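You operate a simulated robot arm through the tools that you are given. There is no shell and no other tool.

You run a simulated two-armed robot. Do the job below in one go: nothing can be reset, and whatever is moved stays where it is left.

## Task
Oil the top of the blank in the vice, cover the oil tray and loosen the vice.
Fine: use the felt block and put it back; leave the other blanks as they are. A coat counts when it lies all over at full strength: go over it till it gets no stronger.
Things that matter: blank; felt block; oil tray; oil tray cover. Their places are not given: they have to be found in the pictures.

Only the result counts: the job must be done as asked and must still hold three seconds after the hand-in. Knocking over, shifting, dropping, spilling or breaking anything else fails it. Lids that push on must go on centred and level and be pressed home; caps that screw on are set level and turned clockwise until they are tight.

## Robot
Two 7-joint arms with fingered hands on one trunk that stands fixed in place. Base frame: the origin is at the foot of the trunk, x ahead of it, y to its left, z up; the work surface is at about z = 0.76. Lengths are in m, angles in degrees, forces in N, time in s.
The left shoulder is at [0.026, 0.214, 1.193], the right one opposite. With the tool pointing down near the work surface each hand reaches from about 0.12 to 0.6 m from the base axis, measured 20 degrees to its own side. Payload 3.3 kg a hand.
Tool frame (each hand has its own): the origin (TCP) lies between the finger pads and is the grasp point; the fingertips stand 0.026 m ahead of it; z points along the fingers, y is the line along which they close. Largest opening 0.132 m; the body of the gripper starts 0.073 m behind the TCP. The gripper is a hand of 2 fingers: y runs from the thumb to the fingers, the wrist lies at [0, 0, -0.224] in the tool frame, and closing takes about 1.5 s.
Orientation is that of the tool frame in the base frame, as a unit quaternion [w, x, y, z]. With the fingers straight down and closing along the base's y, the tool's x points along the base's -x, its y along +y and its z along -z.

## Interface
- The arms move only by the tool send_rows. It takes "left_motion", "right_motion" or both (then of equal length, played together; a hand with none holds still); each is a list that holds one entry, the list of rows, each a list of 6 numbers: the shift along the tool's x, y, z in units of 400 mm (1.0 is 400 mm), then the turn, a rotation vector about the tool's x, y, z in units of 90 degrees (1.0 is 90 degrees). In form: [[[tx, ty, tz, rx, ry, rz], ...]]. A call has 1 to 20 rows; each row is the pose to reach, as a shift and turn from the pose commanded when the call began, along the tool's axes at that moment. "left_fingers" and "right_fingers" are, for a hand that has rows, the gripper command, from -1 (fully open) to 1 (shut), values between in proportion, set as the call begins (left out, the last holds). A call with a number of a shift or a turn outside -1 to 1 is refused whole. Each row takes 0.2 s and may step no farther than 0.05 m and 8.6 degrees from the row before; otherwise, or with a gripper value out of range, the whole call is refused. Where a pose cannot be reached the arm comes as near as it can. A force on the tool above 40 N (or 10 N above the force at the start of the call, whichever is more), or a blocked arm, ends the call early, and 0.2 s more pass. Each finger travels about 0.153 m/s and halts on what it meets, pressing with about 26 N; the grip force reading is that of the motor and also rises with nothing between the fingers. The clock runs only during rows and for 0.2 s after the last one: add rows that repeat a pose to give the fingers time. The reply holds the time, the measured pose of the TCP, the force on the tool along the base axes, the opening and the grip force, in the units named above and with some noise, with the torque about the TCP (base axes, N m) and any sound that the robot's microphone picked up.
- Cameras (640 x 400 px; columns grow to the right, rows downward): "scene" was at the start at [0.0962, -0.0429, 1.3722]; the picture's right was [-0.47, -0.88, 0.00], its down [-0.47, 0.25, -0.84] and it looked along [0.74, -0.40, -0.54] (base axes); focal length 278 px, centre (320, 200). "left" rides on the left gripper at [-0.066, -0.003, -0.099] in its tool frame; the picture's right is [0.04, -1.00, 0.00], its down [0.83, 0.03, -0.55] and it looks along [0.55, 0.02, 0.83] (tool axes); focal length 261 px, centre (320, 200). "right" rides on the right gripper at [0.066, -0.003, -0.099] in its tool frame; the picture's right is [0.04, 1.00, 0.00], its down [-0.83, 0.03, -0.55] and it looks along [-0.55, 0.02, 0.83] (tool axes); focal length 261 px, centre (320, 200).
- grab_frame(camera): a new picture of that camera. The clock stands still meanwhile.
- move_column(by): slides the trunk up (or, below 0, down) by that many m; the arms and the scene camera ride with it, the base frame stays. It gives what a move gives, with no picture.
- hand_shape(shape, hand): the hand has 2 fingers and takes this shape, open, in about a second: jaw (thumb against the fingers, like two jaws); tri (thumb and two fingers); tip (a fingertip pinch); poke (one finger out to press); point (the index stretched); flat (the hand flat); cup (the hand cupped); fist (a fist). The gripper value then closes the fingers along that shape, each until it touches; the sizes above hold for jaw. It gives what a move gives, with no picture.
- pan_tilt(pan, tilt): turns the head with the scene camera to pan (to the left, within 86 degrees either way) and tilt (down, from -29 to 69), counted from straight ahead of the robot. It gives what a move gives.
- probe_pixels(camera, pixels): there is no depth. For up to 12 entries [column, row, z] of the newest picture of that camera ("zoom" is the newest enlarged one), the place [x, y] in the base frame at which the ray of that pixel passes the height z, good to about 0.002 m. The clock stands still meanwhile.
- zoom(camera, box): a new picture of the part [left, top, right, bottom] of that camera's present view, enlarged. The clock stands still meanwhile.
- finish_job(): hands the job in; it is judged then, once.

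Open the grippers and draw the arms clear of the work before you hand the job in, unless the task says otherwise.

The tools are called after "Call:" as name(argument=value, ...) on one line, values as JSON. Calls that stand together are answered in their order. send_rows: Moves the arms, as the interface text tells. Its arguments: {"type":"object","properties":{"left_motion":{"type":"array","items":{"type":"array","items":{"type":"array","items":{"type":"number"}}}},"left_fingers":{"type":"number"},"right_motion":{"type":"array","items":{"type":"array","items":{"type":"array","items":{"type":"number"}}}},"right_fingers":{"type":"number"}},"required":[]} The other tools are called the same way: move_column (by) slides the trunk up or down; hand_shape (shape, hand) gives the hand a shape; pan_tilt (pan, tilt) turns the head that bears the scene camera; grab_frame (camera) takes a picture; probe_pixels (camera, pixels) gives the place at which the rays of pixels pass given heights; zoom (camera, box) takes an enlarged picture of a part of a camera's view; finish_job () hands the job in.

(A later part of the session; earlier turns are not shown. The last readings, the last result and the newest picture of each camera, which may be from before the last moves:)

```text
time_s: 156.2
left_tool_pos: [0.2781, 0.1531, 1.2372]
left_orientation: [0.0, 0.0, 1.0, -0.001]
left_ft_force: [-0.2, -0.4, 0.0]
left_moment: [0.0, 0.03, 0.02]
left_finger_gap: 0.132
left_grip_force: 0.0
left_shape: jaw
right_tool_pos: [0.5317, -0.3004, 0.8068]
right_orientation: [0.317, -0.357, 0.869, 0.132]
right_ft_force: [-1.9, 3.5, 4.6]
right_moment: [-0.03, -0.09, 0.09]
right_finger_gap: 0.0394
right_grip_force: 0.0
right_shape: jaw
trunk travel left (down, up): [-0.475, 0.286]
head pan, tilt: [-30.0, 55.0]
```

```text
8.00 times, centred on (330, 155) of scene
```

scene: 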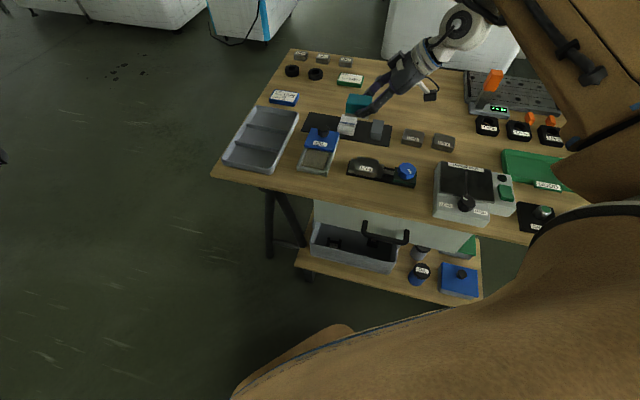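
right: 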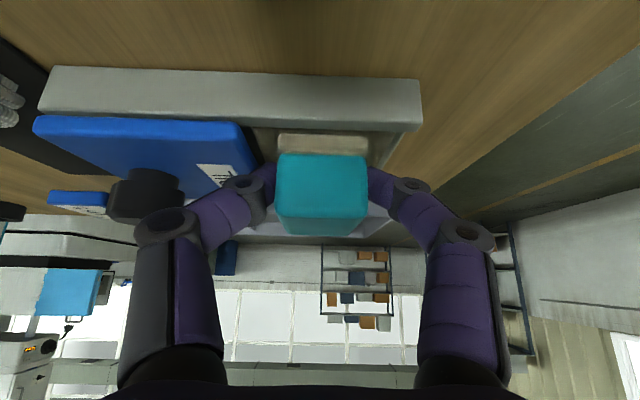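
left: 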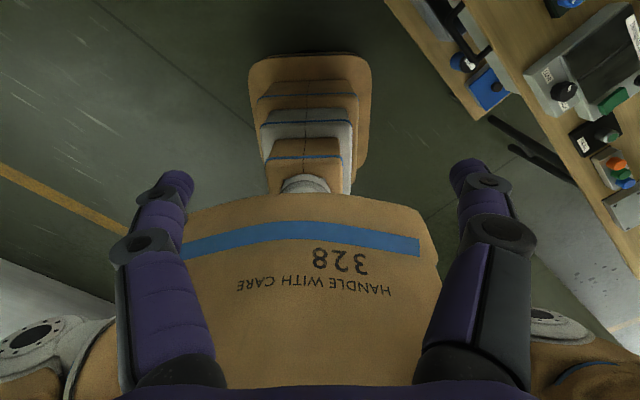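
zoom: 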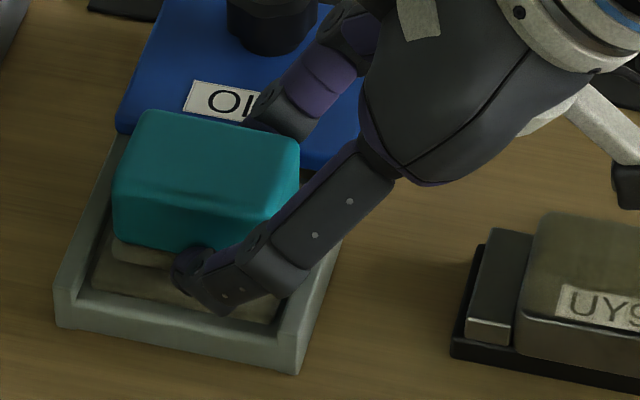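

Fingers loosened (a light touch on the cover edge, ~4 N). Raise 6 mm and re-grip.

Call:
send_rows(right_motion=[[[-0.0032, 0.002, -0.0038, 0, 0, 0], [-0.0064, 0.002, -0.0077, 0, 0, 0], [-0.0097, 0.002, -0.0115, 0, 0, 0], [-0.0097, 0.002, -0.0115, 0, 0, 0]]])

Call:
send_rows(right_motion=[[[0, 0, 0, 0, 0, 0], [0, 0, 0, 0, 0, 0], [0, 0, 0, 0, 0, 0]]], right_fingers=0.95)

Call:
zoom(camera="scene", box=[300, 130, 360, 180])

Call:
grab_frame(camera="right")

```text
time_s: 157.2
left_tool_pos: [0.2788, 0.1533, 1.2372]
left_orientation: [0.0, 0.001, 1.0, -0.001]
left_ft_force: [-0.3, -0.2, 0.2]
left_moment: [0.02, 0.0, 0.01]
left_finger_gap: 0.1319
left_grip_force: 0.1
left_shape: jaw
right_tool_pos: [0.5319, -0.3029, 0.8122]
right_orientation: [0.316, -0.356, 0.87, 0.13]
right_ft_force: [-1.0, 0.4, 0.3]
right_moment: [-0.02, 0.0, 0.0]
right_finger_gap: 0.0404
right_grip_force: 0.0
right_shape: jaw
trunk travel left (down, up): [-0.475, 0.286]
head pan, tilt: [-30.0, 55.0]
```

```text
time_s: 158.0
left_tool_pos: [0.2792, 0.1529, 1.2361]
left_orientation: [0.0, 0.001, 1.0, -0.001]
left_ft_force: [0.3, 0.3, -0.6]
left_moment: [0.01, 0.0, 0.01]
left_finger_gap: 0.1316
left_grip_force: 0.1
left_shape: jaw
right_tool_pos: [0.5328, -0.3022, 0.8127]
right_orientation: [0.317, -0.356, 0.869, 0.131]
right_ft_force: [0.1, -0.7, 0.1]
right_moment: [0.0, 0.02, 0.0]
right_finger_gap: 0.0342
right_grip_force: 26.7
right_shape: jaw
trunk travel left (down, up): [-0.475, 0.286]
head pan, tilt: [-30.0, 55.0]
```

```text
8.00 times, centred on (330, 155) of scene
```

zoom: 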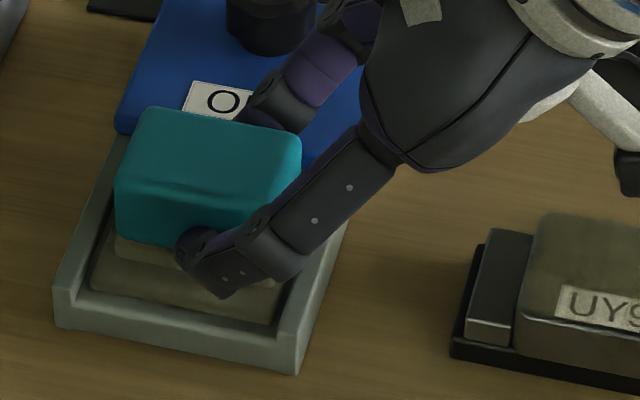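

```text
taken
```

right: 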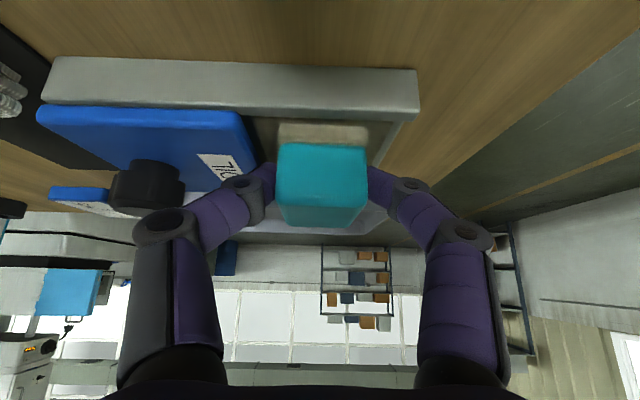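

Re-gripped at original height, block flat on the pad. Light press/rub, then lift and go over the blank.

Call:
send_rows(right_motion=[[[0.0012, 0, 0.0014, 0, 0, 0], [0.0012, 0, 0.0014, 0, 0, 0], [-0.0048, 0, 0.0064, 0, 0, 0], [0.0012, 0, 0.0014, 0, 0, 0], [0.0072, 0, -0.0036, 0, 0, 0], [0.0012, 0, 0.0014, 0, 0, 0], [0.0012, 0, 0.0014, 0, 0, 0]]])

Call:
send_rows(right_motion=[[[-0.0161, 0, -0.0192, 0, 0, 0], [-0.055, 0, -0.066, 0, 0, 0], [-0.0965, 0, -0.1149, 0, 0, 0], [-0.032, -0.004, -0.17, 0, 0, 0], [0.034, -0.008, -0.225, 0, 0, 0], [0.1, -0.012, -0.28, 0, 0, 0], [0.165, -0.016, -0.334, 0, 0, 0], [0.165, -0.016, -0.334, 0, 0, 0]]])

```text
time_s: 159.6
left_tool_pos: [0.278, 0.1538, 1.2374]
left_orientation: [0.0, 0.0, 1.0, -0.001]
left_ft_force: [-0.2, 0.1, 0.4]
left_moment: [0.0, 0.0, -0.01]
left_finger_gap: 0.132
left_grip_force: 0.0
left_shape: jaw
right_tool_pos: [0.5314, -0.3028, 0.8108]
right_orientation: [0.316, -0.356, 0.87, 0.131]
right_ft_force: [-1.3, -0.6, 4.1]
right_moment: [0.0, -0.06, 0.0]
right_finger_gap: 0.0345
right_grip_force: 25.7
right_shape: jaw
trunk travel left (down, up): [-0.475, 0.286]
head pan, tilt: [-30.0, 55.0]
```

```text
time_s: 161.4
left_tool_pos: [0.2795, 0.1531, 1.2372]
left_orientation: [0.0, 0.0, 1.0, -0.001]
left_ft_force: [-0.1, 0.4, -0.2]
left_moment: [0.03, -0.01, -0.01]
left_finger_gap: 0.1321
left_grip_force: 0.0
left_shape: jaw
right_tool_pos: [0.4401, -0.4032, 0.871]
right_orientation: [0.315, -0.356, 0.87, 0.131]
right_ft_force: [0.7, -0.3, -0.9]
right_moment: [-0.04, 0.02, 0.01]
right_finger_gap: 0.0345
right_grip_force: 26.1
right_shape: jaw
trunk travel left (down, up): [-0.475, 0.286]
head pan, tilt: [-30.0, 55.0]
```

Descend directly on the knob-side/front region (offset −14 mm, −8 mm) to spend fresh oil there first.

Call:
send_rows(right_motion=[[[0.045, 0.01, 0.02, 0, 0, 0], [0.085, 0.02, 0.047, 0, 0, 0], [0.1038, 0.02, 0.0695, 0, 0, 0], [0.1054, 0.02, 0.0714, 0, 0, 0], [0.1062, 0.02, 0.0724, 0, 0, 0]]])

```text
time_s: 162.6
left_tool_pos: [0.2779, 0.1542, 1.2359]
left_orientation: [0.002, 0.0, 1.0, -0.001]
left_ft_force: [-0.3, -0.8, 0.0]
left_moment: [-0.01, -0.03, -0.01]
left_finger_gap: 0.1318
left_grip_force: 0.2
left_shape: jaw
right_tool_pos: [0.4241, -0.4054, 0.8231]
right_orientation: [0.318, -0.356, 0.869, 0.13]
right_ft_force: [-0.6, -2.0, 11.3]
right_moment: [0.05, -0.09, -0.04]
right_finger_gap: 0.0344
right_grip_force: 25.8
right_shape: jaw
trunk travel left (down, up): [-0.475, 0.286]
head pan, tilt: [-30.0, 55.0]
```

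Run strokes along the knob-side edge over the full depth.

Call:
send_rows(right_motion=[[[-0.0008, 0.015, -0.001, 0, 0, 0], [0.0087, 0.015, -0.009, 0, 0, 0], [0.0087, -0.02, -0.009, 0, 0, 0], [0.0087, -0.05, -0.009, 0, 0, 0], [-0.0008, -0.05, -0.001, 0, 0, 0], [-0.0008, -0.02, -0.001, 0, 0, 0], [-0.0008, 0.015, -0.001, 0, 0, 0], [-0.0103, 0.015, 0.007, 0, 0, 0], [-0.0103, -0.02, 0.007, 0, 0, 0], [-0.0103, -0.05, 0.007, 0, 0, 0], [-0.0198, -0.05, 0.015, 0, 0, 0], [-0.0198, -0.02, 0.015, 0, 0, 0], [-0.0198, 0.015, 0.015, 0, 0, 0], [-0.0008, 0.015, -0.001, 0, 0, 0], [0.0087, 0.015, -0.009, 0, 0, 0], [0.0087, -0.02, -0.009, 0, 0, 0], [0.0087, -0.05, -0.009, 0, 0, 0], [-0.0008, -0.05, -0.001, 0, 0, 0], [-0.0008, -0.02, -0.001, 0, 0, 0]]])

Call:
send_rows(right_motion=[[[-0.0274, 0, 0.0233, 0, 0, 0], [-0.0274, 0.0275, 0.0233, 0, 0, 0], [-0.0388, 0.0275, 0.0329, 0, 0, 0], [-0.0502, 0.0275, 0.0425, 0, 0, 0], [-0.0502, 0, 0.0425, 0, 0, 0], [-0.0502, -0.0275, 0.0425, 0, 0, 0], [-0.0388, -0.0275, 0.0329, 0, 0, 0], [-0.0388, 0, 0.0329, 0, 0, 0], [-0.0388, 0.0275, 0.0329, 0, 0, 0], [-0.0274, 0.0275, 0.0233, 0, 0, 0], [-0.0274, 0, 0.0233, 0, 0, 0], [-0.0274, -0.0275, 0.0233, 0, 0, 0], [-0.0141, -0.0275, 0.0121, 0, 0, 0], [-0.0141, 0, 0.0121, 0, 0, 0], [-0.0141, 0.0275, 0.0121, 0, 0, 0], [-0.0274, 0.0275, 0.0233, 0, 0, 0], [-0.0274, 0, 0.0233, 0, 0, 0]]])

```text
time_s: 166.6
left_tool_pos: [0.2792, 0.1535, 1.2368]
left_orientation: [0.0, 0.0, 1.0, -0.001]
left_ft_force: [0.0, -0.2, -0.1]
left_moment: [-0.02, 0.0, -0.03]
left_finger_gap: 0.132
left_grip_force: 0.1
left_shape: jaw
right_tool_pos: [0.4303, -0.4126, 0.8223]
right_orientation: [0.316, -0.357, 0.869, 0.131]
right_ft_force: [1.1, -0.5, 4.1]
right_moment: [0.03, -0.08, -0.02]
right_finger_gap: 0.035
right_grip_force: 26.6
right_shape: jaw
trunk travel left (down, up): [-0.475, 0.286]
head pan, tilt: [-30.0, 55.0]
```

```text
time_s: 170.2
left_tool_pos: [0.2782, 0.1533, 1.2373]
left_orientation: [0.0, 0.0, 1.0, -0.001]
left_ft_force: [-0.2, -0.3, 0.4]
left_moment: [-0.03, 0.03, -0.01]
left_finger_gap: 0.1319
left_grip_force: 0.1
left_shape: jaw
right_tool_pos: [0.4406, -0.4001, 0.8231]
right_orientation: [0.316, -0.357, 0.869, 0.132]
right_ft_force: [-0.9, 1.9, 5.4]
right_moment: [0.07, -0.04, 0.04]
right_finger_gap: 0.0348
right_grip_force: 25.4
right_shape: jaw
trunk travel left (down, up): [-0.475, 0.286]
head pan, tilt: [-30.0, 55.0]
```

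Lift aside and compare.

Call:
send_rows(right_motion=[[[-0.0161, 0, -0.0192, 0, 0, 0], [-0.045, 0, -0.0536, 0, 0, 0], [-0.0835, 0, -0.0992, 0, 0, 0], [-0.095, -0.1, -0.113, 0, 0, 0], [-0.107, -0.2, -0.127, 0, 0, 0], [-0.107, -0.2, -0.127, 0, 0, 0]]])

Call:
zoom(camera="right", box=[470, 0, 540, 50])

Call:
zoom(camera="right", box=[380, 0, 540, 110])

Call:
zoom(camera="scene", box=[350, 150, 400, 182])

```text
time_s: 171.6
left_tool_pos: [0.279, 0.153, 1.2376]
left_orientation: [0.0, 0.0, 1.0, -0.001]
left_ft_force: [-0.2, 0.4, -0.7]
left_moment: [-0.03, 0.0, 0.0]
left_finger_gap: 0.1319
left_grip_force: 0.1
left_shape: jaw
right_tool_pos: [0.4952, -0.4598, 0.8879]
right_orientation: [0.316, -0.356, 0.87, 0.131]
right_ft_force: [0.6, 0.6, -0.9]
right_moment: [0.01, -0.02, 0.01]
right_finger_gap: 0.0346
right_grip_force: 25.8
right_shape: jaw
trunk travel left (down, up): [-0.475, 0.286]
head pan, tilt: [-30.0, 55.0]
```

```text
8.00 times, centred on (505, 25) of right
```

zoom: 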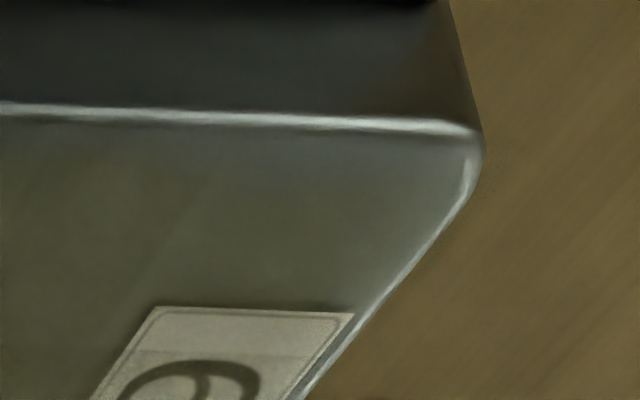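

```text
3.64 times, centred on (460, 55) of right
```

zoom: 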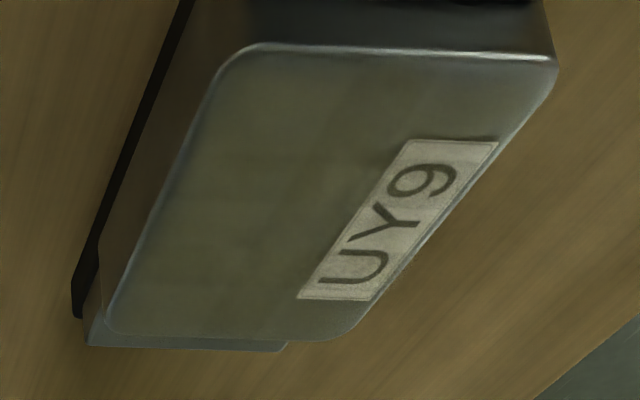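

```text
12.50 times, centred on (375, 166) of scene
```

zoom: 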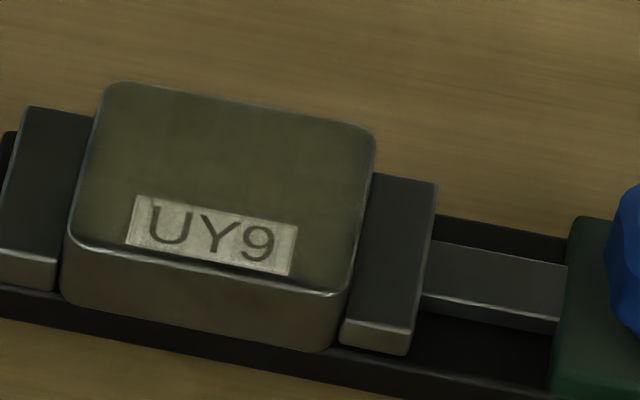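

No further change – coat is saturated. Now compare the block's pose in the hand with the original grip picture before returning it.

Call:
grab_frame(camera="right")

Call:
zoom(camera="right", box=[240, 110, 400, 240])

```text
taken
```

right: 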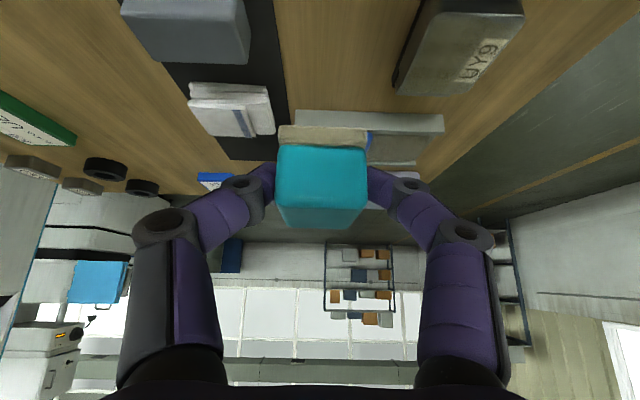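

```text
3.08 times, centred on (320, 175) of right
```

zoom: 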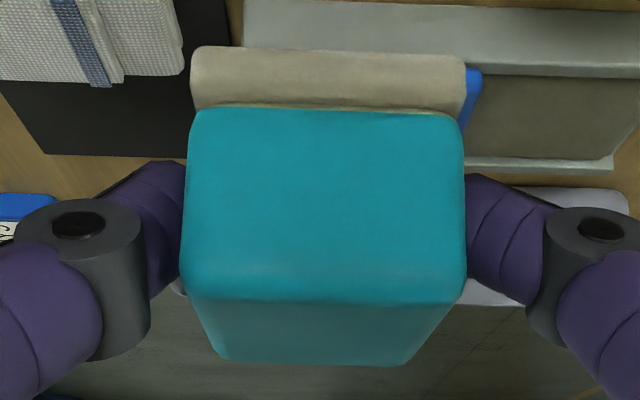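

Block pose in the grip matches the original. Reverse the earlier swing (−90° yaw) while rising to above the felt's place, then lower the trunk.

Call:
send_rows(right_motion=[[[-0.059, -0.014, -0.003, 0.058, 0, 0.07], [-0.118, -0.028, -0.006, 0.117, 0, 0.139], [-0.178, -0.042, -0.009, 0.175, 0, 0.209], [-0.237, -0.056, -0.012, 0.234, 0, 0.279], [-0.296, -0.07, -0.015, 0.292, 0, 0.348], [-0.355, -0.085, -0.019, 0.351, 0, 0.418], [-0.414, -0.099, -0.022, 0.409, 0, 0.487], [-0.473, -0.113, -0.025, 0.468, 0, 0.557], [-0.533, -0.127, -0.028, 0.526, 0, 0.627], [-0.592, -0.141, -0.031, 0.585, 0, 0.696], [-0.651, -0.155, -0.034, 0.643, 0, 0.766], [-0.651, -0.155, -0.034, 0.643, 0, 0.766]]])

Call:
move_column(by=-0.18)

Call:
grab_frame(camera="scene")

```text
time_s: 174.2
left_tool_pos: [0.2791, 0.1533, 1.2362]
left_orientation: [0.0, 0.001, 1.0, -0.001]
left_ft_force: [-0.2, 0.2, -0.2]
left_moment: [-0.05, -0.03, 0.01]
left_finger_gap: 0.1318
left_grip_force: 0.0
left_shape: jaw
right_tool_pos: [0.6774, -0.3685, 1.0664]
right_orientation: [0.315, 0.365, 0.866, -0.132]
right_ft_force: [0.0, 0.2, -0.6]
right_moment: [-0.02, 0.01, -0.02]
right_finger_gap: 0.0352
right_grip_force: 26.5
right_shape: jaw
trunk travel left (down, up): [-0.475, 0.286]
head pan, tilt: [-30.0, 55.0]
```

```text
time_s: 176.2
left_tool_pos: [0.2785, 0.1531, 1.0576]
left_orientation: [0.0, 0.0, 1.0, -0.001]
left_ft_force: [-0.3, -0.3, 0.0]
left_moment: [-0.05, 0.01, 0.02]
left_finger_gap: 0.1319
left_grip_force: 0.0
left_shape: jaw
right_tool_pos: [0.6761, -0.3692, 0.8871]
right_orientation: [0.315, 0.363, 0.867, -0.132]
right_ft_force: [-0.8, 0.9, -0.6]
right_moment: [0.03, 0.04, -0.03]
right_finger_gap: 0.0347
right_grip_force: 26.0
right_shape: jaw
trunk travel left (down, up): [-0.295, 0.466]
head pan, tilt: [-30.0, 55.0]
```

```text
taken
```

scene: 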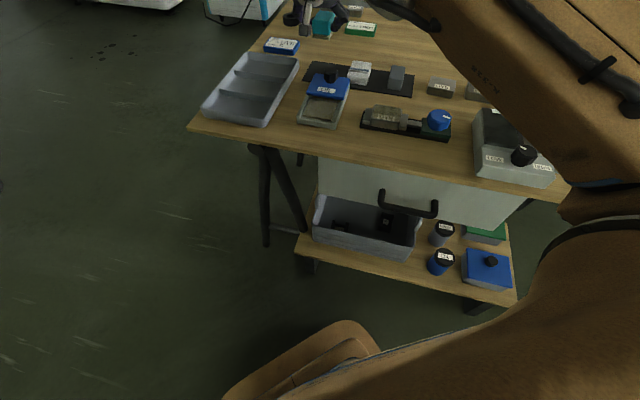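

Exactly aligned. Descend to just above the mat (TCP z≈0.80).

Call:
send_rows(right_motion=[[[0.035, -0.002, 0.041, 0, 0, 0], [0.07, -0.003, 0.082, 0, 0, 0], [0.105, -0.004, 0.123, 0, 0, 0], [0.128, -0.005, 0.15, 0, 0, 0], [0.139, -0.005, 0.163, 0, 0, 0], [0.139, -0.005, 0.163, 0, 0, 0]]])

Call:
zoom(camera="scene", box=[280, 10, 420, 120])

Call:
grab_frame(camera="right")

```text
time_s: 177.6
left_tool_pos: [0.2793, 0.1522, 1.0581]
left_orientation: [0.0, 0.0, 1.0, 0.0]
left_ft_force: [1.1, -0.1, 0.2]
left_moment: [0.01, -0.02, -0.03]
left_finger_gap: 0.1319
left_grip_force: 0.2
left_shape: jaw
right_tool_pos: [0.6743, -0.3706, 0.8011]
right_orientation: [0.315, 0.363, 0.867, -0.131]
right_ft_force: [1.0, -0.1, -1.9]
right_moment: [0.03, 0.01, 0.03]
right_finger_gap: 0.035
right_grip_force: 26.3
right_shape: jaw
trunk travel left (down, up): [-0.295, 0.466]
head pan, tilt: [-30.0, 55.0]
```

```text
3.64 times, centred on (350, 65) of scene
```

zoom: 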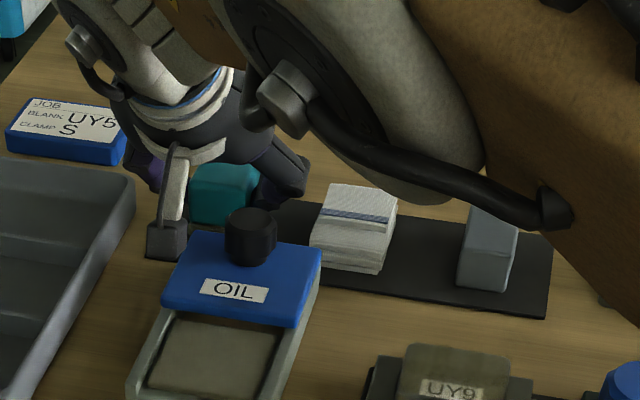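

```text
taken
```

right: 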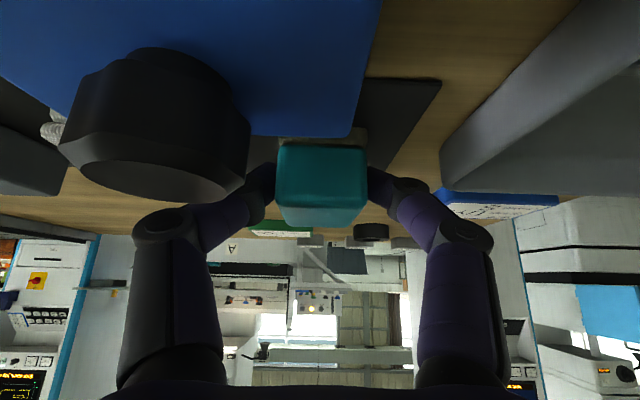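

Step down gently to contact (3–5 mm).

Call:
send_rows(right_motion=[[[0.0024, 0, 0.0029, 0, 0, 0], [0.0048, 0, 0.0057, 0, 0, 0], [0.0072, 0, 0.0086, 0, 0, 0], [0.0072, 0, 0.0086, 0, 0, 0]]])

```text
time_s: 178.6
left_tool_pos: [0.2793, 0.1525, 1.0557]
left_orientation: [0.0, -0.001, 1.0, -0.001]
left_ft_force: [-0.5, -0.3, 0.3]
left_moment: [0.04, -0.01, 0.01]
left_finger_gap: 0.1318
left_grip_force: 0.1
left_shape: jaw
right_tool_pos: [0.6742, -0.3714, 0.7962]
right_orientation: [0.315, 0.364, 0.866, -0.132]
right_ft_force: [0.8, -0.5, -0.4]
right_moment: [0.03, 0.01, 0.01]
right_finger_gap: 0.0349
right_grip_force: 25.7
right_shape: jaw
trunk travel left (down, up): [-0.295, 0.466]
head pan, tilt: [-30.0, 55.0]
```

Call:
send_rows(right_motion=[[[0.0016, 0, 0.0019, 0, 0, 0], [0.0032, 0, 0.0038, 0, 0, 0], [0.0032, 0, 0.0038, 0, 0, 0]]])

```text
time_s: 179.4
left_tool_pos: [0.2791, 0.1535, 1.0573]
left_orientation: [0.0, 0.0, 1.0, -0.001]
left_ft_force: [0.0, 0.5, -0.1]
left_moment: [-0.03, -0.02, 0.01]
left_finger_gap: 0.132
left_grip_force: 0.1
left_shape: jaw
right_tool_pos: [0.6737, -0.3702, 0.793]
right_orientation: [0.315, 0.363, 0.867, -0.132]
right_ft_force: [-0.9, 1.2, 2.0]
right_moment: [-0.01, -0.02, 0.0]
right_finger_gap: 0.0347
right_grip_force: 26.5
right_shape: jaw
trunk travel left (down, up): [-0.295, 0.466]
head pan, tilt: [-30.0, 55.0]
```

Light contact (2 N). Open the fingers and, after a check, lift off.

Call:
send_rows(right_motion=[[[0.0005, 0, 0.0006, 0, 0, 0], [0.0005, 0, 0.0006, 0, 0, 0], [0.0005, 0, 0.0006, 0, 0, 0], [0.0005, 0, 0.0006, 0, 0, 0]]], right_fingers=-0.06)

Call:
send_rows(right_motion=[[[-0.016, 0, -0.019, 0, 0, 0], [-0.05, 0, -0.059, 0, 0, 0], [-0.097, 0, -0.115, 0, 0, 0], [-0.1447, 0, -0.1724, 0, 0, 0], [-0.1447, 0, -0.1724, 0, 0, 0]]])

Call:
zoom(camera="scene", box=[280, 10, 420, 120])

Call:
grab_frame(camera="right")

```text
time_s: 180.4
left_tool_pos: [0.2802, 0.1535, 1.0571]
left_orientation: [0.0, 0.0, 1.0, -0.001]
left_ft_force: [-0.7, 0.0, -0.2]
left_moment: [-0.02, -0.01, 0.0]
left_finger_gap: 0.1319
left_grip_force: 0.0
left_shape: jaw
right_tool_pos: [0.6736, -0.3698, 0.7945]
right_orientation: [0.315, 0.363, 0.867, -0.132]
right_ft_force: [-0.5, -0.5, -0.1]
right_moment: [0.0, -0.01, -0.03]
right_finger_gap: 0.0693
right_grip_force: 0.1
right_shape: jaw
trunk travel left (down, up): [-0.295, 0.466]
head pan, tilt: [-30.0, 55.0]
```

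```text
time_s: 181.6
left_tool_pos: [0.2789, 0.1534, 1.058]
left_orientation: [0.0, 0.0, 1.0, 0.0]
left_ft_force: [0.3, 0.7, 0.0]
left_moment: [0.03, 0.0, -0.03]
left_finger_gap: 0.1321
left_grip_force: 0.0
left_shape: jaw
right_tool_pos: [0.6734, -0.3708, 0.8833]
right_orientation: [0.314, 0.363, 0.867, -0.131]
right_ft_force: [-0.2, 0.0, -0.4]
right_moment: [0.0, -0.02, 0.03]
right_finger_gap: 0.0694
right_grip_force: 0.1
right_shape: jaw
trunk travel left (down, up): [-0.295, 0.466]
head pan, tilt: [-30.0, 55.0]
```

```text
3.64 times, centred on (350, 65) of scene
```

zoom: 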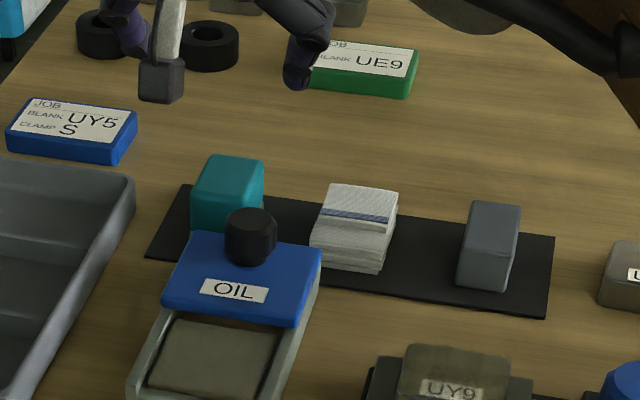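

```text
taken
```

right: 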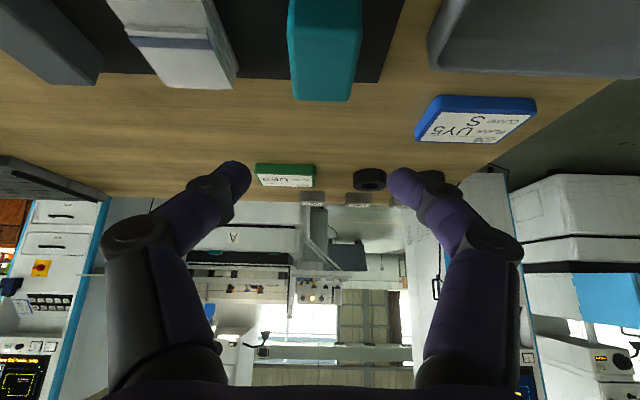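

Felt block is back in its place. Now for the cover: raise the trunk 0.16 and move over the knob with 20° tilt.

Call:
move_column(by=0.16)

Call:
send_rows(right_motion=[[[0.072, -0.018, 0.033, 0, 0.044, 0], [0.144, -0.036, 0.066, 0, 0.089, 0], [0.217, -0.053, 0.098, 0, 0.133, 0], [0.289, -0.071, 0.131, 0, 0.178, 0], [0.361, -0.089, 0.164, 0, 0.222, 0], [0.361, -0.089, 0.164, 0, 0.222, 0]]])

Call:
grab_frame(camera="right")

Call:
zoom(camera="right", box=[240, 0, 420, 140])

```text
time_s: 183.4
left_tool_pos: [0.2791, 0.1547, 1.2173]
left_orientation: [0.0, 0.0, 1.0, -0.001]
left_ft_force: [0.4, -0.1, 0.7]
left_moment: [-0.02, -0.03, 0.03]
left_finger_gap: 0.1319
left_grip_force: 0.1
left_shape: jaw
right_tool_pos: [0.6756, -0.3709, 1.0428]
right_orientation: [0.315, 0.363, 0.867, -0.132]
right_ft_force: [-0.6, 0.9, 0.1]
right_moment: [0.0, 0.02, 0.02]
right_finger_gap: 0.0693
right_grip_force: 0.0
right_shape: jaw
trunk travel left (down, up): [-0.455, 0.306]
head pan, tilt: [-30.0, 55.0]
```

```text
time_s: 184.8
left_tool_pos: [0.279, 0.154, 1.2176]
left_orientation: [0.0, 0.0, 1.0, -0.001]
left_ft_force: [-0.1, 0.0, -0.4]
left_moment: [0.0, 0.0, -0.01]
left_finger_gap: 0.1319
left_grip_force: 0.1
left_shape: jaw
right_tool_pos: [0.5997, -0.3452, 0.8999]
right_orientation: [0.159, 0.381, 0.908, -0.067]
right_ft_force: [0.6, 0.6, 0.1]
right_moment: [0.0, -0.01, 0.05]
right_finger_gap: 0.0694
right_grip_force: 0.1
right_shape: jaw
trunk travel left (down, up): [-0.455, 0.306]
head pan, tilt: [-30.0, 55.0]
```

```text
taken
```

right: 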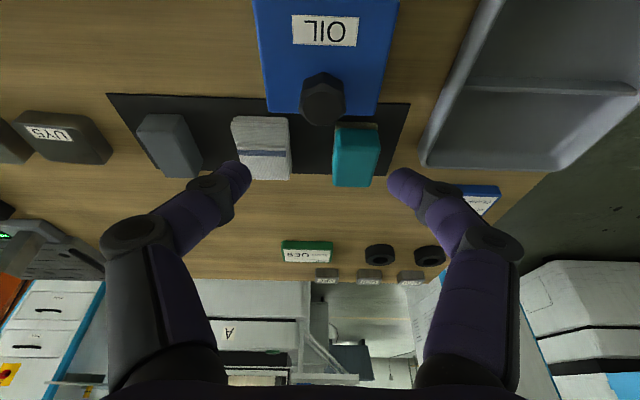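

```text
2.86 times, centred on (330, 70) of right
```

zoom: 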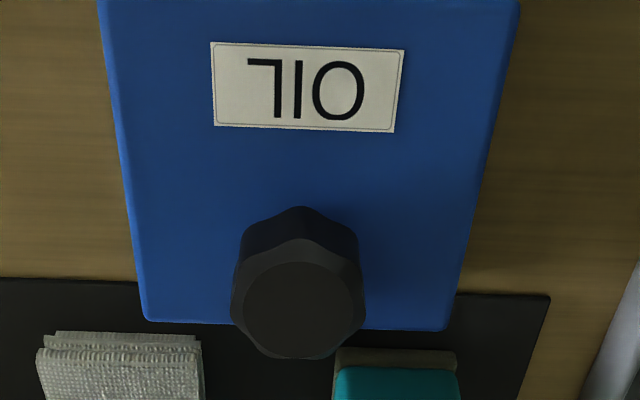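

Locate the knob.

Call:
probe_pixels(camera="right", pixels=[[322.7, 107.8, 0.812], [269, 112, 0.79], [374, 115, 0.79]])

```text
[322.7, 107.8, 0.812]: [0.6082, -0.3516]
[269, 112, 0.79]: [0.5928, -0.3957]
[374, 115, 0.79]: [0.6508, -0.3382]
```

Descend around the knob and close.

Call:
send_rows(right_motion=[[[0.015, 0.001, 0.05, 0, 0, 0], [0.03, 0.002, 0.1, 0, 0, 0], [0.047, 0.003, 0.15, 0, 0, 0], [0.058, 0.003, 0.185, 0, 0, 0], [0.058, 0.003, 0.185, 0, 0, 0]]])

Call:
send_rows(right_motion=[[[0, 0, 0, 0, 0, 0], [0, 0, 0, 0, 0, 0], [0, 0, 0, 0, 0, 0], [0, 0, 0, 0, 0, 0]]], right_fingers=0.9)

```text
time_s: 186.0
left_tool_pos: [0.2793, 0.1535, 1.2168]
left_orientation: [0.001, 0.0, 1.0, -0.001]
left_ft_force: [0.3, 0.4, 0.1]
left_moment: [-0.01, 0.0, -0.03]
left_finger_gap: 0.1318
left_grip_force: 0.1
left_shape: jaw
right_tool_pos: [0.6039, -0.3485, 0.8233]
right_orientation: [0.159, 0.381, 0.908, -0.066]
right_ft_force: [0.0, 0.2, -1.1]
right_moment: [0.02, 0.0, -0.03]
right_finger_gap: 0.0694
right_grip_force: 0.1
right_shape: jaw
trunk travel left (down, up): [-0.455, 0.306]
head pan, tilt: [-30.0, 55.0]
```

```text
time_s: 187.0
left_tool_pos: [0.2797, 0.1534, 1.2172]
left_orientation: [0.0, 0.0, 1.0, -0.001]
left_ft_force: [-0.4, -0.3, -0.3]
left_moment: [-0.01, 0.01, -0.01]
left_finger_gap: 0.1319
left_grip_force: 0.0
left_shape: jaw
right_tool_pos: [0.6037, -0.3493, 0.8233]
right_orientation: [0.159, 0.38, 0.909, -0.067]
right_ft_force: [-0.6, -1.0, -1.8]
right_moment: [-0.03, 0.05, -0.02]
right_finger_gap: 0.0247
right_grip_force: 26.6
right_shape: jaw
trunk travel left (down, up): [-0.455, 0.306]
head pan, tilt: [-30.0, 55.0]
```

Gripped. Slide the cover back 4 cm first (reach limit there), then I'll re-grip with the trunk higher.

Call:
send_rows(right_motion=[[[0.0118, 0, -0.0043, 0, 0, 0], [0.0235, 0, -0.0086, 0, 0, 0], [0.0353, 0, -0.0128, 0, 0, 0], [0.047, 0, -0.0171, 0, 0, 0], [0.0588, 0, -0.0214, 0, 0, 0], [0.0705, 0, -0.0257, 0, 0, 0], [0.0823, 0, -0.0299, 0, 0, 0], [0.094, 0, -0.0342, 0, 0, 0]]])

```text
time_s: 188.8
left_tool_pos: [0.2793, 0.1528, 1.2166]
left_orientation: [0.0, 0.0, 1.0, 0.0]
left_ft_force: [0.2, -0.1, 0.2]
left_moment: [-0.02, 0.01, -0.02]
left_finger_gap: 0.1318
left_grip_force: 0.0
left_shape: jaw
right_tool_pos: [0.5752, -0.3206, 0.8226]
right_orientation: [0.159, 0.381, 0.909, -0.067]
right_ft_force: [-2.6, -2.8, -4.9]
right_moment: [-0.02, 0.09, -0.05]
right_finger_gap: 0.0246
right_grip_force: 25.5
right_shape: jaw
trunk travel left (down, up): [-0.455, 0.306]
head pan, tilt: [-30.0, 55.0]
```

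Slid fine. Release, raise slightly, lift the trunk 0.10, and re-grip lower.

Call:
send_rows(right_motion=[[[0, 0, 0, 0, 0, 0], [0, 0, 0, 0, 0, 0], [0, 0, 0, 0, 0, 0], [-0.026, 0, -0.07, 0, 0, 0], [-0.034, 0, -0.094, 0, 0, 0]]], right_fingers=-0.06)

Call:
move_column(by=0.1)

Call:
send_rows(right_motion=[[[0.034, 0, 0.094, 0, 0, 0], [0.068, 0, 0.188, 0, 0, 0], [0.085, 0, 0.235, 0, 0, 0], [0.085, 0, 0.235, 0, 0, 0]]])

Call:
grab_frame(camera="right")

```text
time_s: 190.0
left_tool_pos: [0.2795, 0.1527, 1.2169]
left_orientation: [0.0, 0.0, 1.0, 0.0]
left_ft_force: [-0.1, 0.5, 1.5]
left_moment: [-0.02, -0.01, 0.02]
left_finger_gap: 0.1321
left_grip_force: 0.1
left_shape: jaw
right_tool_pos: [0.5746, -0.321, 0.8643]
right_orientation: [0.159, 0.381, 0.908, -0.067]
right_ft_force: [-0.4, -0.2, 0.5]
right_moment: [0.03, 0.01, 0.02]
right_finger_gap: 0.0695
right_grip_force: 0.0
right_shape: jaw
trunk travel left (down, up): [-0.455, 0.306]
head pan, tilt: [-30.0, 55.0]
```

```text
time_s: 191.3
left_tool_pos: [0.2788, 0.1537, 1.3167]
left_orientation: [0.0, 0.0, 1.0, -0.001]
left_ft_force: [-0.2, 0.3, 0.0]
left_moment: [-0.01, -0.04, 0.02]
left_finger_gap: 0.1321
left_grip_force: 0.1
left_shape: jaw
right_tool_pos: [0.5758, -0.3195, 0.9624]
right_orientation: [0.159, 0.38, 0.909, -0.067]
right_ft_force: [-0.8, -0.1, 0.2]
right_moment: [-0.02, -0.02, 0.04]
right_finger_gap: 0.0694
right_grip_force: 0.0
right_shape: jaw
trunk travel left (down, up): [-0.555, 0.206]
head pan, tilt: [-30.0, 55.0]
```

```text
time_s: 192.3
left_tool_pos: [0.2787, 0.153, 1.3162]
left_orientation: [0.0, 0.0, 1.0, 0.0]
left_ft_force: [-0.1, -0.5, 0.6]
left_moment: [-0.03, -0.02, 0.02]
left_finger_gap: 0.1319
left_grip_force: 0.0
left_shape: jaw
right_tool_pos: [0.5744, -0.3198, 0.8622]
right_orientation: [0.16, 0.381, 0.908, -0.066]
right_ft_force: [0.3, -0.3, -0.6]
right_moment: [0.02, 0.01, -0.01]
right_finger_gap: 0.0696
right_grip_force: 0.1
right_shape: jaw
trunk travel left (down, up): [-0.555, 0.206]
head pan, tilt: [-30.0, 55.0]
```

```text
taken
```

right: 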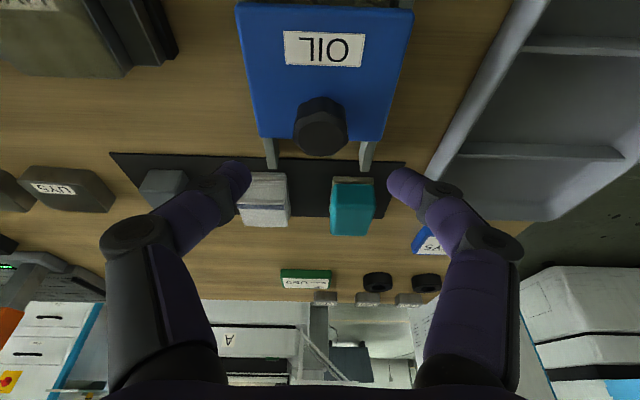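

Descend to the knob and grip again.

Call:
send_rows(right_motion=[[[0.014, 0, 0.04, 0, 0, 0], [0.028, 0, 0.078, 0, 0, 0], [0.034, 0, 0.093, 0, 0, 0], [0.034, 0, 0.093, 0, 0, 0]]])

Call:
send_rows(right_motion=[[[0, 0, 0, 0, 0, 0], [0, 0, 0, 0, 0, 0], [0, 0, 0, 0, 0, 0], [0, 0, 0, 0, 0, 0]]], right_fingers=0.9)

```text
time_s: 193.3
left_tool_pos: [0.2786, 0.1531, 1.317]
left_orientation: [0.001, 0.0, 1.0, -0.001]
left_ft_force: [-0.2, -0.2, 0.5]
left_moment: [0.0, -0.02, 0.04]
left_finger_gap: 0.1317
left_grip_force: 0.0
left_shape: jaw
right_tool_pos: [0.5756, -0.3203, 0.8236]
right_orientation: [0.16, 0.381, 0.908, -0.067]
right_ft_force: [0.3, 0.3, -0.3]
right_moment: [0.02, -0.02, 0.0]
right_finger_gap: 0.0692
right_grip_force: 0.2
right_shape: jaw
trunk travel left (down, up): [-0.555, 0.206]
head pan, tilt: [-30.0, 55.0]
```

```text
time_s: 194.3
left_tool_pos: [0.2788, 0.1536, 1.3157]
left_orientation: [0.0, 0.0, 1.0, -0.001]
left_ft_force: [0.3, -0.9, 0.2]
left_moment: [0.02, -0.02, 0.0]
left_finger_gap: 0.1319
left_grip_force: 0.1
left_shape: jaw
right_tool_pos: [0.5747, -0.3206, 0.8233]
right_orientation: [0.159, 0.381, 0.909, -0.067]
right_ft_force: [-0.9, -1.5, -1.8]
right_moment: [0.01, 0.02, 0.0]
right_finger_gap: 0.0245
right_grip_force: 26.3
right_shape: jaw
trunk travel left (down, up): [-0.555, 0.206]
head pan, tilt: [-30.0, 55.0]
```

Slide back 30 mm more.

Call:
send_rows(right_motion=[[[0.0118, 0, -0.0043, 0, 0, 0], [0.0235, 0, -0.0086, 0, 0, 0], [0.0353, 0, -0.0128, 0, 0, 0], [0.047, 0, -0.0171, 0, 0, 0], [0.0588, 0, -0.0214, 0, 0, 0], [0.0705, 0, -0.0257, 0, 0, 0]]])

Call:
zoom(camera="right", box=[200, 0, 440, 190])

Call:
zoom(camera="scene", box=[270, 130, 370, 220])

```text
time_s: 195.7
left_tool_pos: [0.2791, 0.1536, 1.3165]
left_orientation: [0.001, 0.0, 1.0, 0.001]
left_ft_force: [0.5, 1.0, -0.3]
left_moment: [0.02, 0.01, -0.03]
left_finger_gap: 0.1316
left_grip_force: 0.0
left_shape: jaw
right_tool_pos: [0.5534, -0.298, 0.8237]
right_orientation: [0.159, 0.38, 0.909, -0.067]
right_ft_force: [-1.2, -2.5, -7.5]
right_moment: [0.01, 0.1, -0.01]
right_finger_gap: 0.0244
right_grip_force: 26.4
right_shape: jaw
trunk travel left (down, up): [-0.555, 0.206]
head pan, tilt: [-30.0, 55.0]
```

```text
2.11 times, centred on (320, 95) of right
```

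zoom: 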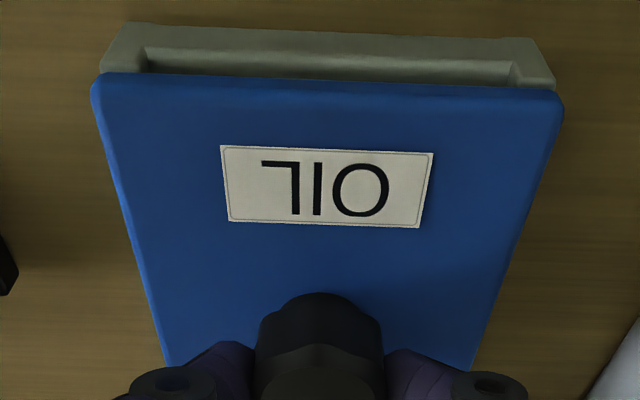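

```text
4.44 times, centred on (320, 175) of scene
```

zoom: 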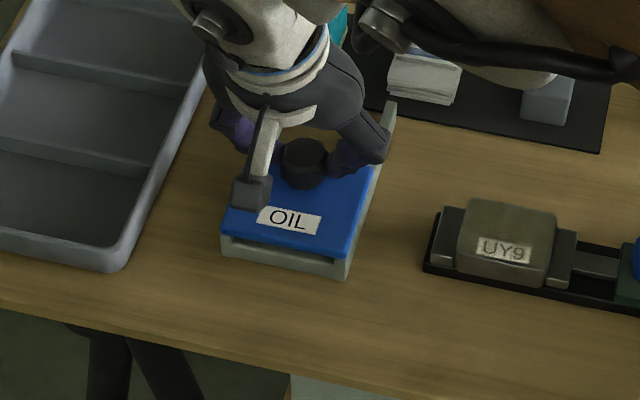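

Looks like the original closed state. Push gently 2 mm further to feel for a stop.

Call:
send_rows(right_motion=[[[0.0024, 0, -0.0009, 0, 0, 0], [0.0047, 0, -0.0017, 0, 0, 0], [0.0047, 0, -0.0017, 0, 0, 0]]])

```text
time_s: 196.5
left_tool_pos: [0.2784, 0.1524, 1.3161]
left_orientation: [0.0, 0.001, 1.0, 0.0]
left_ft_force: [0.0, -0.9, 0.1]
left_moment: [0.04, 0.0, 0.03]
left_finger_gap: 0.1318
left_grip_force: 0.0
left_shape: jaw
right_tool_pos: [0.5533, -0.2986, 0.8239]
right_orientation: [0.159, 0.382, 0.908, -0.067]
right_ft_force: [1.6, -7.1, -7.8]
right_moment: [-0.08, 0.01, -0.05]
right_finger_gap: 0.0243
right_grip_force: 26.0
right_shape: jaw
trunk travel left (down, up): [-0.555, 0.206]
head pan, tilt: [-30.0, 55.0]
```

The TCP no longer moves and resistance rises (~6 N): the cover is at its stop. Release and lift away, then look.

Call:
send_rows(right_motion=[[[0, 0, 0, 0, 0, 0], [0, 0, 0, 0, 0, 0], [0, 0, 0, 0, 0, 0], [-0.026, 0, -0.07, 0, 0, 0], [-0.051, 0, -0.141, 0, 0, 0], [-0.077, 0, -0.21, 0, 0, 0]]], right_fingers=-0.06)

Call:
grab_frame(camera="right")

Call:
zoom(camera="right", box=[240, 0, 400, 190])

Call:
zoom(camera="scene", box=[270, 130, 370, 220])

```text
time_s: 197.9
left_tool_pos: [0.2781, 0.153, 1.3183]
left_orientation: [0.0, -0.001, 1.0, -0.002]
left_ft_force: [-0.2, -0.9, 0.4]
left_moment: [-0.02, -0.02, -0.02]
left_finger_gap: 0.1318
left_grip_force: 0.1
left_shape: jaw
right_tool_pos: [0.5531, -0.2967, 0.9145]
right_orientation: [0.16, 0.38, 0.909, -0.066]
right_ft_force: [-0.2, 0.3, 0.7]
right_moment: [-0.01, 0.01, 0.02]
right_finger_gap: 0.0696
right_grip_force: 0.0
right_shape: jaw
trunk travel left (down, up): [-0.555, 0.206]
head pan, tilt: [-30.0, 55.0]
```

```text
taken
```

right: 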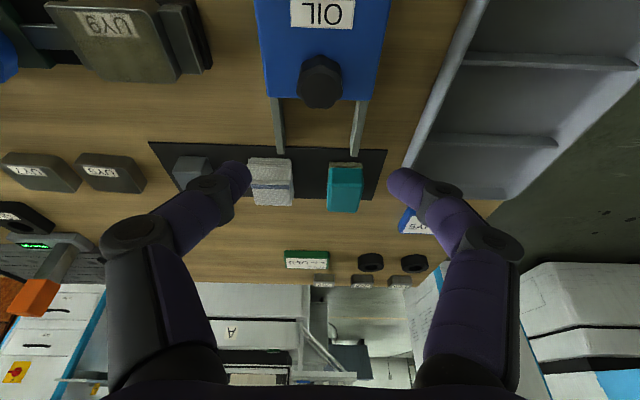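

```text
2.11 times, centred on (320, 95) of right
```

zoom: 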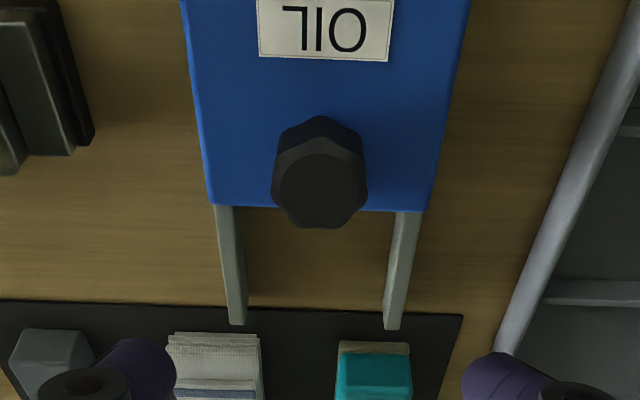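

```text
4.44 times, centred on (320, 175) of scene
```

zoom: 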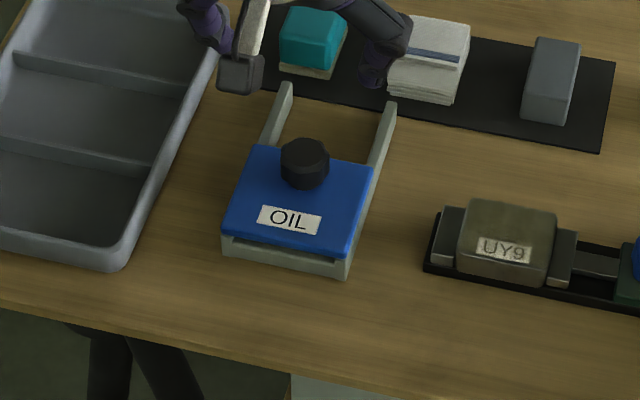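

Verify cover corners against the original positions.

Call:
probe_pixels(camera="right", pixels=[[269.3, 97.4, 0.79], [373.6, 100.2, 0.79]])

Call:
zoom(camera="scene", box=[360, 140, 480, 220])

```text
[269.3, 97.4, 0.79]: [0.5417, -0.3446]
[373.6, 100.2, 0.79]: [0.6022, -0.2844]
```

```text
5.00 times, centred on (420, 180) of scene
```

zoom: 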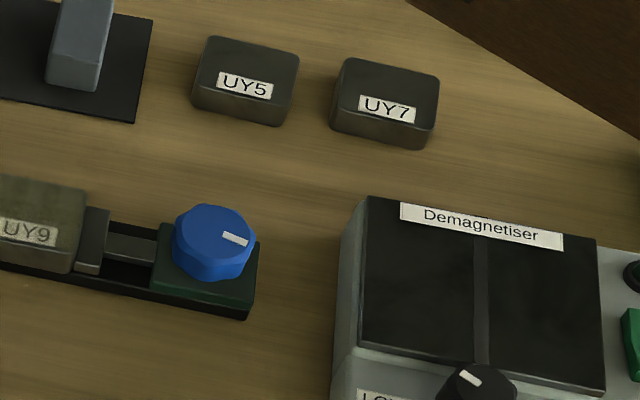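

Cover is exactly at its original closed place. Now the vice: move the right hand (vertical) back of the blue knob to measure it.

Call:
send_rows(right_motion=[[[0.029, -0.087, -0.024, 0, 0.032, 0], [0.059, -0.174, -0.048, 0, 0.063, 0], [0.088, -0.261, -0.072, 0, 0.095, 0], [0.117, -0.349, -0.097, 0, 0.127, 0], [0.146, -0.436, -0.121, 0, 0.159, 0], [0.176, -0.523, -0.145, 0, 0.19, 0], [0.205, -0.61, -0.169, 0, 0.222, 0], [0.205, -0.61, -0.169, 0, 0.222, 0]]])

Call:
grab_frame(camera="right")

Call:
grab_frame(camera="scene")

```text
time_s: 199.7
left_tool_pos: [0.2792, 0.1533, 1.3171]
left_orientation: [0.0, -0.001, 1.0, -0.001]
left_ft_force: [-0.2, 0.5, 0.3]
left_moment: [-0.01, 0.0, 0.02]
left_finger_gap: 0.132
left_grip_force: 0.0
left_shape: jaw
right_tool_pos: [0.3085, -0.3962, 0.9507]
right_orientation: [-0.001, 0.386, 0.922, 0.0]
right_ft_force: [-0.2, 0.0, -0.3]
right_moment: [-0.01, 0.04, -0.01]
right_finger_gap: 0.0695
right_grip_force: 0.1
right_shape: jaw
trunk travel left (down, up): [-0.555, 0.206]
head pan, tilt: [-30.0, 55.0]
```

```text
taken
```

right: 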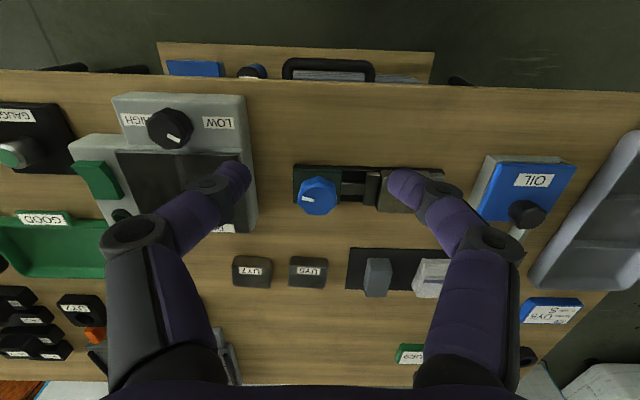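

```text
taken
```

scene: 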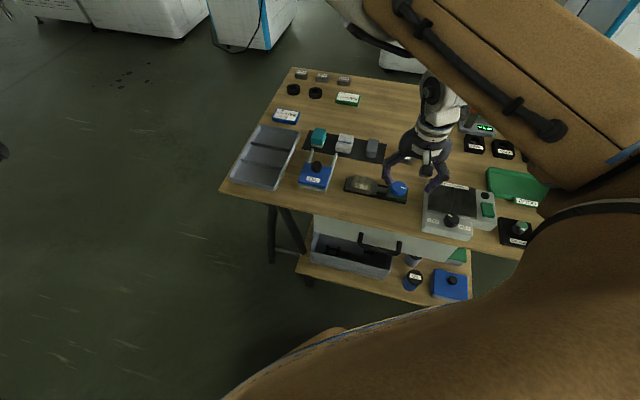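

Zoom on the vice knob from both cameras.

Call:
zoom(camera="right", box=[280, 150, 400, 225])

Call:
zoom(camera="scene", box=[340, 150, 440, 220])

```text
5.33 times, centred on (340, 188) of right
```

zoom: 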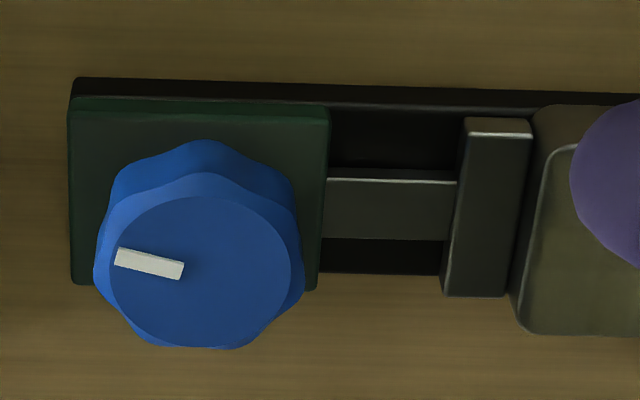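

```text
5.71 times, centred on (390, 185) of scene
```

zoom: 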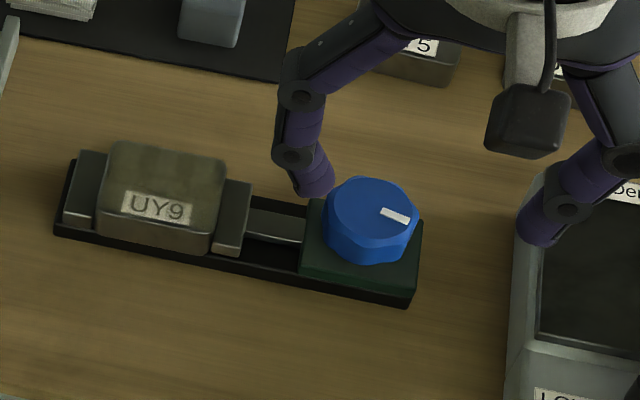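

Triangulate the knob's top.

Call:
probe_pixels(camera="right", pixels=[[317.5, 201.5, 0.8], [317.5, 201.5, 0.81], [317.5, 201.5, 0.82], [300.2, 201.5, 0.81], [334.9, 201.5, 0.81], [354, 203, 0.775], [294, 203, 0.775]])

Call:
probe_pixels(camera="scene", pixels=[[399.3, 186.6, 0.8], [399.3, 186.6, 0.81], [399.3, 186.6, 0.82]])

Call:
zoom(camera="scene", box=[345, 165, 385, 200])

```text
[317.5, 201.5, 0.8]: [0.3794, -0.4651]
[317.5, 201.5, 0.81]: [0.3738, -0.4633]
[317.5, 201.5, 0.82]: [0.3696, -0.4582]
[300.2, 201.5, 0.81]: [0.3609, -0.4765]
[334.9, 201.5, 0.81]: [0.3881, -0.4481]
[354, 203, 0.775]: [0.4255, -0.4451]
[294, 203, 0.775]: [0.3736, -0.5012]
```

```text
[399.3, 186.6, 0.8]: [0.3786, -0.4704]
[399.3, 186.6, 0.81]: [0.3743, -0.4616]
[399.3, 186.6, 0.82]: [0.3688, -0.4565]
```

```text
11.43 times, centred on (365, 182) of scene
```

zoom: 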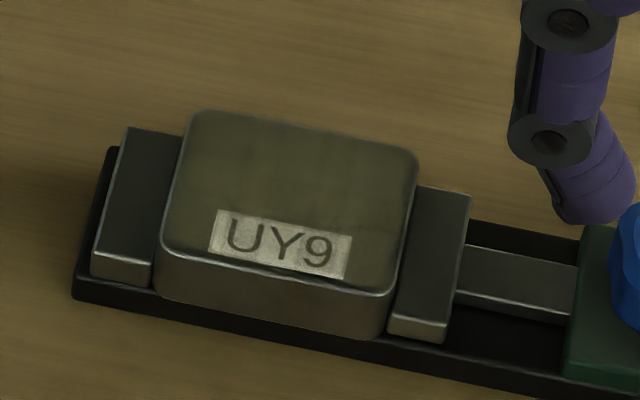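

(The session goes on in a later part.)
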